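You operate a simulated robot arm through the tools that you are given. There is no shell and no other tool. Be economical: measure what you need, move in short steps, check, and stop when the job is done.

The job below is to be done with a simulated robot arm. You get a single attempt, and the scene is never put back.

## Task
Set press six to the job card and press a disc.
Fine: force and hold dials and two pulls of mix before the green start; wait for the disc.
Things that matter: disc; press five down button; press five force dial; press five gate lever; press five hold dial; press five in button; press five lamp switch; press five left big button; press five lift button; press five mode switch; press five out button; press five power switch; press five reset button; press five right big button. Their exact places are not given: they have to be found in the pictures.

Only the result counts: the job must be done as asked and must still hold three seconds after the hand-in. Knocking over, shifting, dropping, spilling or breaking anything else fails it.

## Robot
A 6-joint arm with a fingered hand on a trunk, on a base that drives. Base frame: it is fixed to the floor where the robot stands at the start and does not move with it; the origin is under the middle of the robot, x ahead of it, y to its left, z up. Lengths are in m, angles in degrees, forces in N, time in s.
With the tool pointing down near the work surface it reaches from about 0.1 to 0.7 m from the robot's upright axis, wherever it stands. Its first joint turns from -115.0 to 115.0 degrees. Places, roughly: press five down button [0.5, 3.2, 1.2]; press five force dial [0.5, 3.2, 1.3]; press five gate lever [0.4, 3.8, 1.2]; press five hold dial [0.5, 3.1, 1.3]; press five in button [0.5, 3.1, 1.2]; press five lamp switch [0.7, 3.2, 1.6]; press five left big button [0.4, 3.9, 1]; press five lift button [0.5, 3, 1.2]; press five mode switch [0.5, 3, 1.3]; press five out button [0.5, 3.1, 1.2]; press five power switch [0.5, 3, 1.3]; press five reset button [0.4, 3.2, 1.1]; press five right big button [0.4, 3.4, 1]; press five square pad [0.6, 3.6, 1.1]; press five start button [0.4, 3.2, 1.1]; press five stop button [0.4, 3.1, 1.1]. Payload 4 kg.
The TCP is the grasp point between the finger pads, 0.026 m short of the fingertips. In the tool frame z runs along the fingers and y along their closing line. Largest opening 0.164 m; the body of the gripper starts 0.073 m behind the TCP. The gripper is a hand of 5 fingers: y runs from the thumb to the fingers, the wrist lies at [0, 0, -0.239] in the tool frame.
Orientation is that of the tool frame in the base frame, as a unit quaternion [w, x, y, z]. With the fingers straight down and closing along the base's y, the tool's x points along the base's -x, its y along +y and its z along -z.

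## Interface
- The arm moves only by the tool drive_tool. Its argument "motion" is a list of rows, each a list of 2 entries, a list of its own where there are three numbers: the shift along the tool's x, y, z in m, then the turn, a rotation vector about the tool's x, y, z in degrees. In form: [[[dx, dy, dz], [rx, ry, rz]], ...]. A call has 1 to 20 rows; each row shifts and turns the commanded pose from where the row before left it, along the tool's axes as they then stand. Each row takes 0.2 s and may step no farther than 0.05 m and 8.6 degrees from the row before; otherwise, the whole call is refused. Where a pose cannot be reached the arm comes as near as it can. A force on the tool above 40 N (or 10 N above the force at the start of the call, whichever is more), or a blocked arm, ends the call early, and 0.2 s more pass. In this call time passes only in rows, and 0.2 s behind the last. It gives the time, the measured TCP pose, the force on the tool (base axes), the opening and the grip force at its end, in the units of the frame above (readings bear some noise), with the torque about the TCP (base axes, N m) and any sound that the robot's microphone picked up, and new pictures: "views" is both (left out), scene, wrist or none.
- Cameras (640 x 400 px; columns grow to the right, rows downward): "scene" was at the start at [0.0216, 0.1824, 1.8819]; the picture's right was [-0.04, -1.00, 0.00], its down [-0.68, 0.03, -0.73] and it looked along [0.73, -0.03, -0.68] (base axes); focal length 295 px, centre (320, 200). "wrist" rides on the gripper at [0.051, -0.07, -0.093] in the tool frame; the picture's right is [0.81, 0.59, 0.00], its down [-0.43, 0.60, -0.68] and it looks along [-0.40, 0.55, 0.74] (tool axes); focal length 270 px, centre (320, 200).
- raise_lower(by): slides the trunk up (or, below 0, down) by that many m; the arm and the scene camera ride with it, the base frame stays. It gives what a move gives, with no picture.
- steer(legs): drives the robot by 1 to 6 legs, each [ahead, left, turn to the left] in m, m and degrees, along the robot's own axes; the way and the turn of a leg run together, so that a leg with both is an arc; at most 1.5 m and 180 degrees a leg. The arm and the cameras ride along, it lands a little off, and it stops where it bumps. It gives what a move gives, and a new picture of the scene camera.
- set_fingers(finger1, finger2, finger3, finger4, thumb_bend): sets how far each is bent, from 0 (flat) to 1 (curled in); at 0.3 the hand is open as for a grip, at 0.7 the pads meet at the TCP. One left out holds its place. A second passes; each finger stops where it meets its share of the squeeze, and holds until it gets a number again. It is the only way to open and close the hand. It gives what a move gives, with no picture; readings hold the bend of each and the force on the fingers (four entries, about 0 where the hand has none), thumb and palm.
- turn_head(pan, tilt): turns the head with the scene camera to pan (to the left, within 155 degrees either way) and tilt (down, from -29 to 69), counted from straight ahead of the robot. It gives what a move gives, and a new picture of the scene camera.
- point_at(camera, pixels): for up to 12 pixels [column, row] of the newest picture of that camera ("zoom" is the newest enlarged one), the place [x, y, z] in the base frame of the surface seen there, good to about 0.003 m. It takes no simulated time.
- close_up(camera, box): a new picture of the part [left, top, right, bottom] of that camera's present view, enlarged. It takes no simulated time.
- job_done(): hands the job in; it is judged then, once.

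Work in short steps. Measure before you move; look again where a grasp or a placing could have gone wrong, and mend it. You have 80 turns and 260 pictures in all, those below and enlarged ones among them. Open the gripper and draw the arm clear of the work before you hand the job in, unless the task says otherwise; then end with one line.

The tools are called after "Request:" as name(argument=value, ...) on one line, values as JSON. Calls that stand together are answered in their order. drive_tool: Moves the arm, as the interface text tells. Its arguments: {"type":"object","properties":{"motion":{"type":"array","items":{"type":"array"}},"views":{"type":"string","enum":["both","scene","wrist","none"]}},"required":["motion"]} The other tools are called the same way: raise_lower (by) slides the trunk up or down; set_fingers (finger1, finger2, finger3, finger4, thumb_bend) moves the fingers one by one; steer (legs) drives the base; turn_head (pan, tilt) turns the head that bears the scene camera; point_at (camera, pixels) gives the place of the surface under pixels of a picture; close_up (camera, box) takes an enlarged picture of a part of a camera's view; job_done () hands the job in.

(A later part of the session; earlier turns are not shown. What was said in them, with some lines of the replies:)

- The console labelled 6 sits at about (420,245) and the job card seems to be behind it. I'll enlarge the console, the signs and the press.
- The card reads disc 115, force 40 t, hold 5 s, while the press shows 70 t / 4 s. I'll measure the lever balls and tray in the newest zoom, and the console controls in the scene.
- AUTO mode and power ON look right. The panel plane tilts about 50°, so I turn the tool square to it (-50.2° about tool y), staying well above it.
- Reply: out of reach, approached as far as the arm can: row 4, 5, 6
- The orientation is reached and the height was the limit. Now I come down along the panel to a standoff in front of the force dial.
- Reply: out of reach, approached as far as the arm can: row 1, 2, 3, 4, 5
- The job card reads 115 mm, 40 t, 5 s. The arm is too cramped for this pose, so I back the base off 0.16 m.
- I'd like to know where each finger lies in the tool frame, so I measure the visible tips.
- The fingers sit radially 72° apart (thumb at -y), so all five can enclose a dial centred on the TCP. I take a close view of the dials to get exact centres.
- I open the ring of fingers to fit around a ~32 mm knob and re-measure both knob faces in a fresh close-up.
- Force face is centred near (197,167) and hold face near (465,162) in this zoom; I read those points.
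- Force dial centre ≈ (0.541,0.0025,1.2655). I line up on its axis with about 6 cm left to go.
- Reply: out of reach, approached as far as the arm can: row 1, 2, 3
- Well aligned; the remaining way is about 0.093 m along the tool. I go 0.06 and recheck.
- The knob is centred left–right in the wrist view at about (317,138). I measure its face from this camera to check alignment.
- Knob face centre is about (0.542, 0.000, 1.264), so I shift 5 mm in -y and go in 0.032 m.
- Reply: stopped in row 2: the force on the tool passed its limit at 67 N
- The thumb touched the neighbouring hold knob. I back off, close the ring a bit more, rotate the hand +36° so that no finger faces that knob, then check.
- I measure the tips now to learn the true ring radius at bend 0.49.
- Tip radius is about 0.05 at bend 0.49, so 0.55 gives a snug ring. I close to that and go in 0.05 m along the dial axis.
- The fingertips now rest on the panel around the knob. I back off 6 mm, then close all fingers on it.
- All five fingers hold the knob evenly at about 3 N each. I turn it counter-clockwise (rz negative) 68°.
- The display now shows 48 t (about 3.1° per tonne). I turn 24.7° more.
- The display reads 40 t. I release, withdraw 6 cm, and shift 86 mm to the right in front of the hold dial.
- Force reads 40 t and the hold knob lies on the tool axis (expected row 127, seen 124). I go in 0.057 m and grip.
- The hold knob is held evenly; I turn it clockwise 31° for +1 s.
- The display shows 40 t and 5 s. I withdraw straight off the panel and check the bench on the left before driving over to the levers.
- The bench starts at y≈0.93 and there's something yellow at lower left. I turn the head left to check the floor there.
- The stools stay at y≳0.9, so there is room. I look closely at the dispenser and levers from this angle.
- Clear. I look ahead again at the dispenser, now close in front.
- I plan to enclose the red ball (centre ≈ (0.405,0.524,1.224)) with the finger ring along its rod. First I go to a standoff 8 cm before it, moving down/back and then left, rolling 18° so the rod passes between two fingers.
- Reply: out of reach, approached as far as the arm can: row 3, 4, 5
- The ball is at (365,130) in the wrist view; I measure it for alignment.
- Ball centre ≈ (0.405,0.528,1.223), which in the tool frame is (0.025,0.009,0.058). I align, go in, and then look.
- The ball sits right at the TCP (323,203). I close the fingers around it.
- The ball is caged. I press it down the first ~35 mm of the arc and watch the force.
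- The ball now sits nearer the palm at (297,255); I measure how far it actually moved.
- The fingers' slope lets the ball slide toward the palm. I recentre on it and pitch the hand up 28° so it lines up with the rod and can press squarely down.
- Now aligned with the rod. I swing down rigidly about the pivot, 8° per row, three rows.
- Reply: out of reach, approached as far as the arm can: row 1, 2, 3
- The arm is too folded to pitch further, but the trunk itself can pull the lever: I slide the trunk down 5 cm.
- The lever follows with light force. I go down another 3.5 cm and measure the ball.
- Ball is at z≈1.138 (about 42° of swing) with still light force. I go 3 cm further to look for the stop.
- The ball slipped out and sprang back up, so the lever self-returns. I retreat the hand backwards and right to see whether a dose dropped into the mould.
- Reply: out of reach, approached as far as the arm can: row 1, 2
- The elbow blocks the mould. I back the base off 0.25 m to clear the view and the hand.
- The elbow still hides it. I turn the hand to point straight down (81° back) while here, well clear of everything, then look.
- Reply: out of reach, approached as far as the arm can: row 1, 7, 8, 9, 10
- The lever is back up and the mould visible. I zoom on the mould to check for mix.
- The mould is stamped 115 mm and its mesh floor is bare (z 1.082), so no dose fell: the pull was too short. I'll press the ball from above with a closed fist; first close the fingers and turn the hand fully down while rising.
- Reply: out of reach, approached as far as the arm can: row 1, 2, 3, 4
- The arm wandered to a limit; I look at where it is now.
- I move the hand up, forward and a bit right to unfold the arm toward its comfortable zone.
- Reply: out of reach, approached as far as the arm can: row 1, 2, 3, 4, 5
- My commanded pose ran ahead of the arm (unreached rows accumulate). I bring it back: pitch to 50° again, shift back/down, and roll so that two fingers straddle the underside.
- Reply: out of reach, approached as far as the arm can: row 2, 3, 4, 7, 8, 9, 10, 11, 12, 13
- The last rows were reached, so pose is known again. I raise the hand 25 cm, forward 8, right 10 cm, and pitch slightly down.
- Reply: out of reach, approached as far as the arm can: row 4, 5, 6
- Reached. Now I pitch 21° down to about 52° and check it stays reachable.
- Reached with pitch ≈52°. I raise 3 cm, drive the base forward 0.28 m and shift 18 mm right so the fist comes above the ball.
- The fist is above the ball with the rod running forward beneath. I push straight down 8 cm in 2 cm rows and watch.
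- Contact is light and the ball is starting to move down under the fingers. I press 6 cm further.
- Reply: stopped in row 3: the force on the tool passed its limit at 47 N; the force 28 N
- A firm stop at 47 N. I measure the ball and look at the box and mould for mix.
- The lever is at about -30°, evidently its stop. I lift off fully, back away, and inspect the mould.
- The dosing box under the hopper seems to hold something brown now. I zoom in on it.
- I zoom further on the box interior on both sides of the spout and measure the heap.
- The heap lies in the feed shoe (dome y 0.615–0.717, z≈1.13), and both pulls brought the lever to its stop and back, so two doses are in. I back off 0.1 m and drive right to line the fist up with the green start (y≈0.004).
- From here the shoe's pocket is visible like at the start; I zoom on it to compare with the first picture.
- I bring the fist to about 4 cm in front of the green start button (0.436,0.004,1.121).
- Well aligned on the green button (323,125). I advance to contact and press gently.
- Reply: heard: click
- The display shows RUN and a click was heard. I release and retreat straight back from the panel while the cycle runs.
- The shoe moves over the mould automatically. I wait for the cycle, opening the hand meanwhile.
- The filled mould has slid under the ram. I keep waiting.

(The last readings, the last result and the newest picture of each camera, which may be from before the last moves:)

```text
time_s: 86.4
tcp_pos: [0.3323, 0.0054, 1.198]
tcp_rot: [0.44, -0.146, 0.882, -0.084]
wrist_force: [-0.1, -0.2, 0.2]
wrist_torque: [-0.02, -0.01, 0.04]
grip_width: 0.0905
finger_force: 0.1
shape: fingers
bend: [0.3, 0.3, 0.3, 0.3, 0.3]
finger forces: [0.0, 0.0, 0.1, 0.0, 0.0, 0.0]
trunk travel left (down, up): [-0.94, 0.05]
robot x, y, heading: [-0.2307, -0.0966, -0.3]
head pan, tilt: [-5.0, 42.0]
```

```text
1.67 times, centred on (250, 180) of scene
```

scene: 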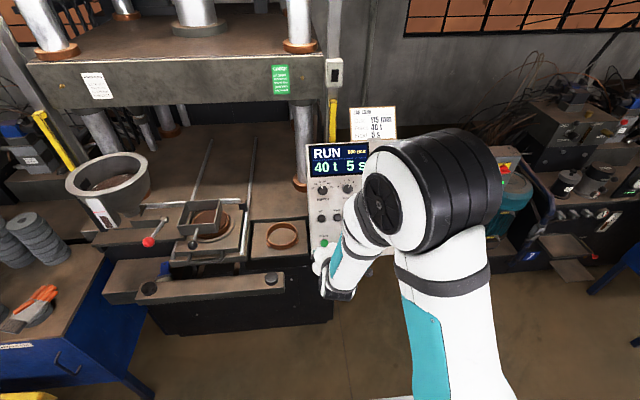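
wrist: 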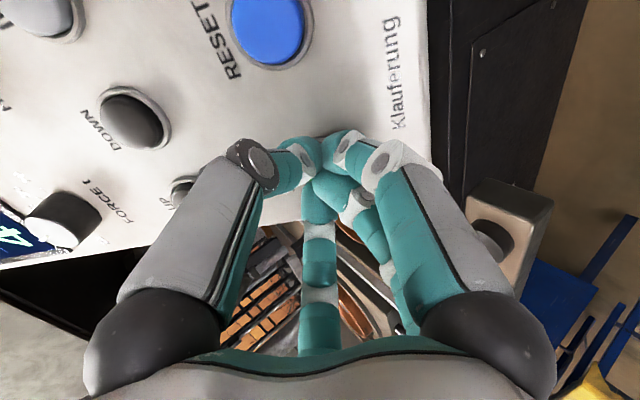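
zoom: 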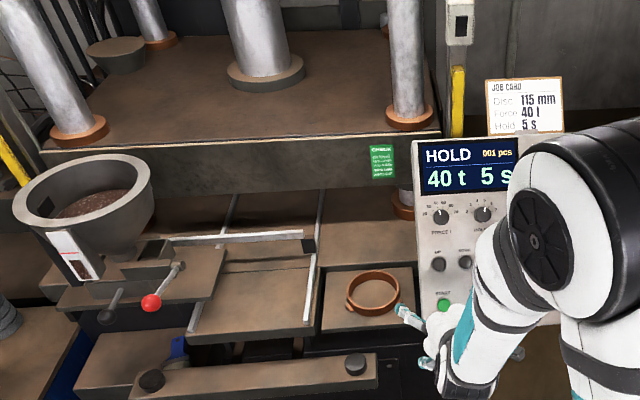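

The ram is down, the display shows HOLD and 001 pcs. I wait further for the ram to rise and the disc to come out.

Request:
drive_tool(motion=[[[0, 0, 0], [0, 0, 0]], [[0, 0, 0], [0, 0, 0]], [[0, 0, 0], [0, 0, 0]], [[0, 0, 0], [0, 0, 0]], [[0, 0, 0], [0, 0, 0]], [[0, 0, 0], [0, 0, 0]], [[0, 0, 0], [0, 0, 0]], [[0, 0, 0], [0, 0, 0]], [[0, 0, 0], [0, 0, 0]], [[0, 0, 0], [0, 0, 0]], [[0, 0, 0], [0, 0, 0]], [[0, 0, 0], [0, 0, 0]], [[0, 0, 0], [0, 0, 0]], [[0, 0, 0], [0, 0, 0]], [[0, 0, 0], [0, 0, 0]], [[0, 0, 0], [0, 0, 0]], [[0, 0, 0], [0, 0, 0]], [[0, 0, 0], [0, 0, 0]], [[0, 0, 0], [0, 0, 0]], [[0, 0, 0], [0, 0, 0]]], views="none")

Request:
drive_tool(motion=[[[0, 0, 0], [0, 0, 0]], [[0, 0, 0], [0, 0, 0]], [[0, 0, 0], [0, 0, 0]], [[0, 0, 0], [0, 0, 0]], [[0, 0, 0], [0, 0, 0]], [[0, 0, 0], [0, 0, 0]], [[0, 0, 0], [0, 0, 0]], [[0, 0, 0], [0, 0, 0]], [[0, 0, 0], [0, 0, 0]], [[0, 0, 0], [0, 0, 0]], [[0, 0, 0], [0, 0, 0]], [[0, 0, 0], [0, 0, 0]], [[0, 0, 0], [0, 0, 0]], [[0, 0, 0], [0, 0, 0]], [[0, 0, 0], [0, 0, 0]], [[0, 0, 0], [0, 0, 0]], [[0, 0, 0], [0, 0, 0]], [[0, 0, 0], [0, 0, 0]], [[0, 0, 0], [0, 0, 0]], [[0, 0, 0], [0, 0, 0]]], views="none")

Request:
close_up(camera="scene", box=[60, 60, 440, 300])

```text
time_s: 90.6
tcp_pos: [0.3325, 0.0062, 1.1982]
tcp_rot: [0.439, -0.145, 0.882, -0.085]
wrist_force: [-0.1, 0.4, 0.2]
wrist_torque: [0.01, 0.0, 0.01]
grip_width: 0.0904
finger_force: 0.0
shape: fingers
bend: [0.3, 0.3, 0.3, 0.3, 0.3]
finger forces: [0.0, 0.0, 0.0, 0.1, 0.0, 0.1]
trunk travel left (down, up): [-0.94, 0.05]
robot x, y, heading: [-0.229, -0.0969, -0.5]
head pan, tilt: [-5.0, 42.0]
```

```text
time_s: 94.8
tcp_pos: [0.3334, 0.0052, 1.1977]
tcp_rot: [0.44, -0.145, 0.882, -0.085]
wrist_force: [0.0, 0.0, 0.6]
wrist_torque: [-0.03, -0.02, 0.01]
grip_width: 0.0902
finger_force: 0.1
shape: fingers
bend: [0.3, 0.3, 0.3, 0.3, 0.3]
finger forces: [0.1, 0.1, 0.0, 0.1, 0.1, 0.1]
trunk travel left (down, up): [-0.94, 0.05]
robot x, y, heading: [-0.2302, -0.0972, -0.4]
head pan, tilt: [-5.0, 42.0]
```

```text
1.67 times, centred on (250, 180) of scene
```

zoom: 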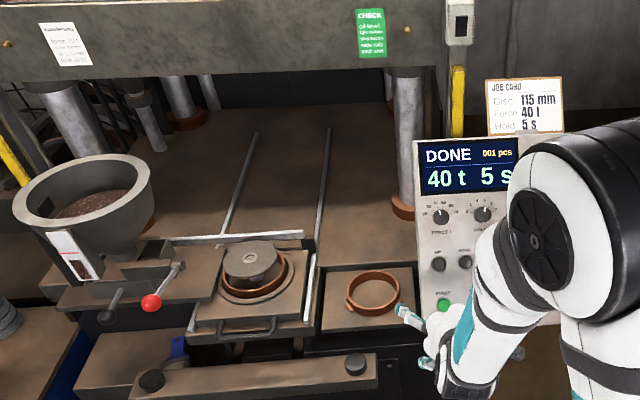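

DONE is shown and the disc has come up out of the mould. I check it closely, and check the fault lamp.

Request:
close_up(camera="scene", box=[170, 185, 266, 245])

Request:
steer(legs=[[-0.15, 0, 0]])

Request:
close_up(camera="scene", box=[180, 80, 420, 240])

```text
6.67 times, centred on (218, 215) of scene
```

zoom: 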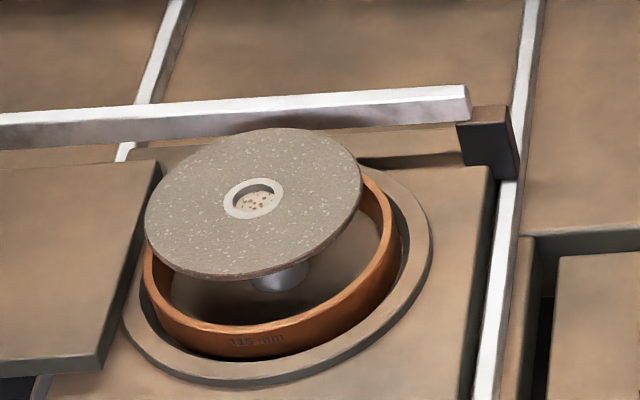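

```text
time_s: 96.1
tcp_pos: [0.1819, 0.0078, 1.1992]
tcp_rot: [0.439, -0.146, 0.882, -0.084]
wrist_force: [-0.9, -0.1, 0.2]
wrist_torque: [0.04, 0.02, -0.02]
grip_width: 0.0908
finger_force: 0.1
shape: fingers
bend: [0.3, 0.3, 0.3, 0.3, 0.3]
finger forces: [0.0, 0.1, 0.2, 0.0, 0.1, 0.0]
trunk travel left (down, up): [-0.94, 0.05]
robot x, y, heading: [-0.3769, -0.0926, -0.1]
head pan, tilt: [-5.0, 42.0]
```

scene: 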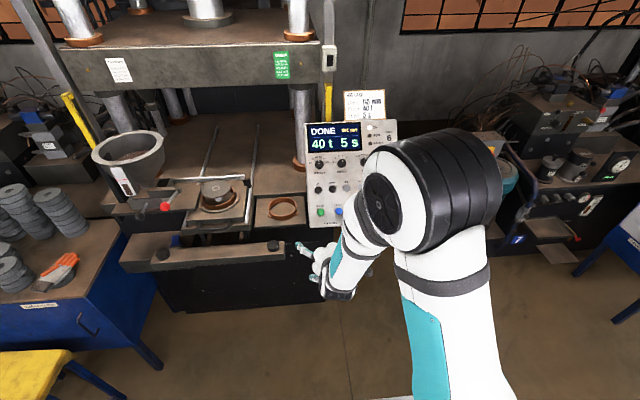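

```text
2.50 times, centred on (300, 160) of scene
```

zoom: 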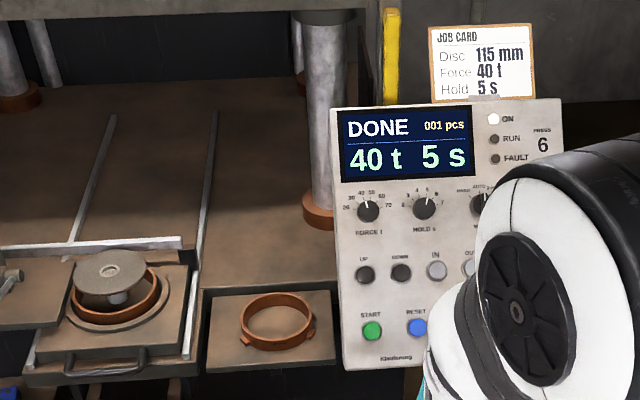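

The disc is whole and lifted out of the mould. The display shows DONE, 001 pcs, 40 t, 5 s, with no fault lit, and the open hand is clear, so I hand the job in.

Request:
job_done()

```text
The job is handed in.
```

Press six was set to 40 t and 5 s as on the job card, and pressed one whole 115 mm disc; it ended on DONE, 001 pcs, with no fault lit. I count two full lever pulls of mix; I couldn't check the amount directly, and on the first the ball slipped out of my fingers near its stop.
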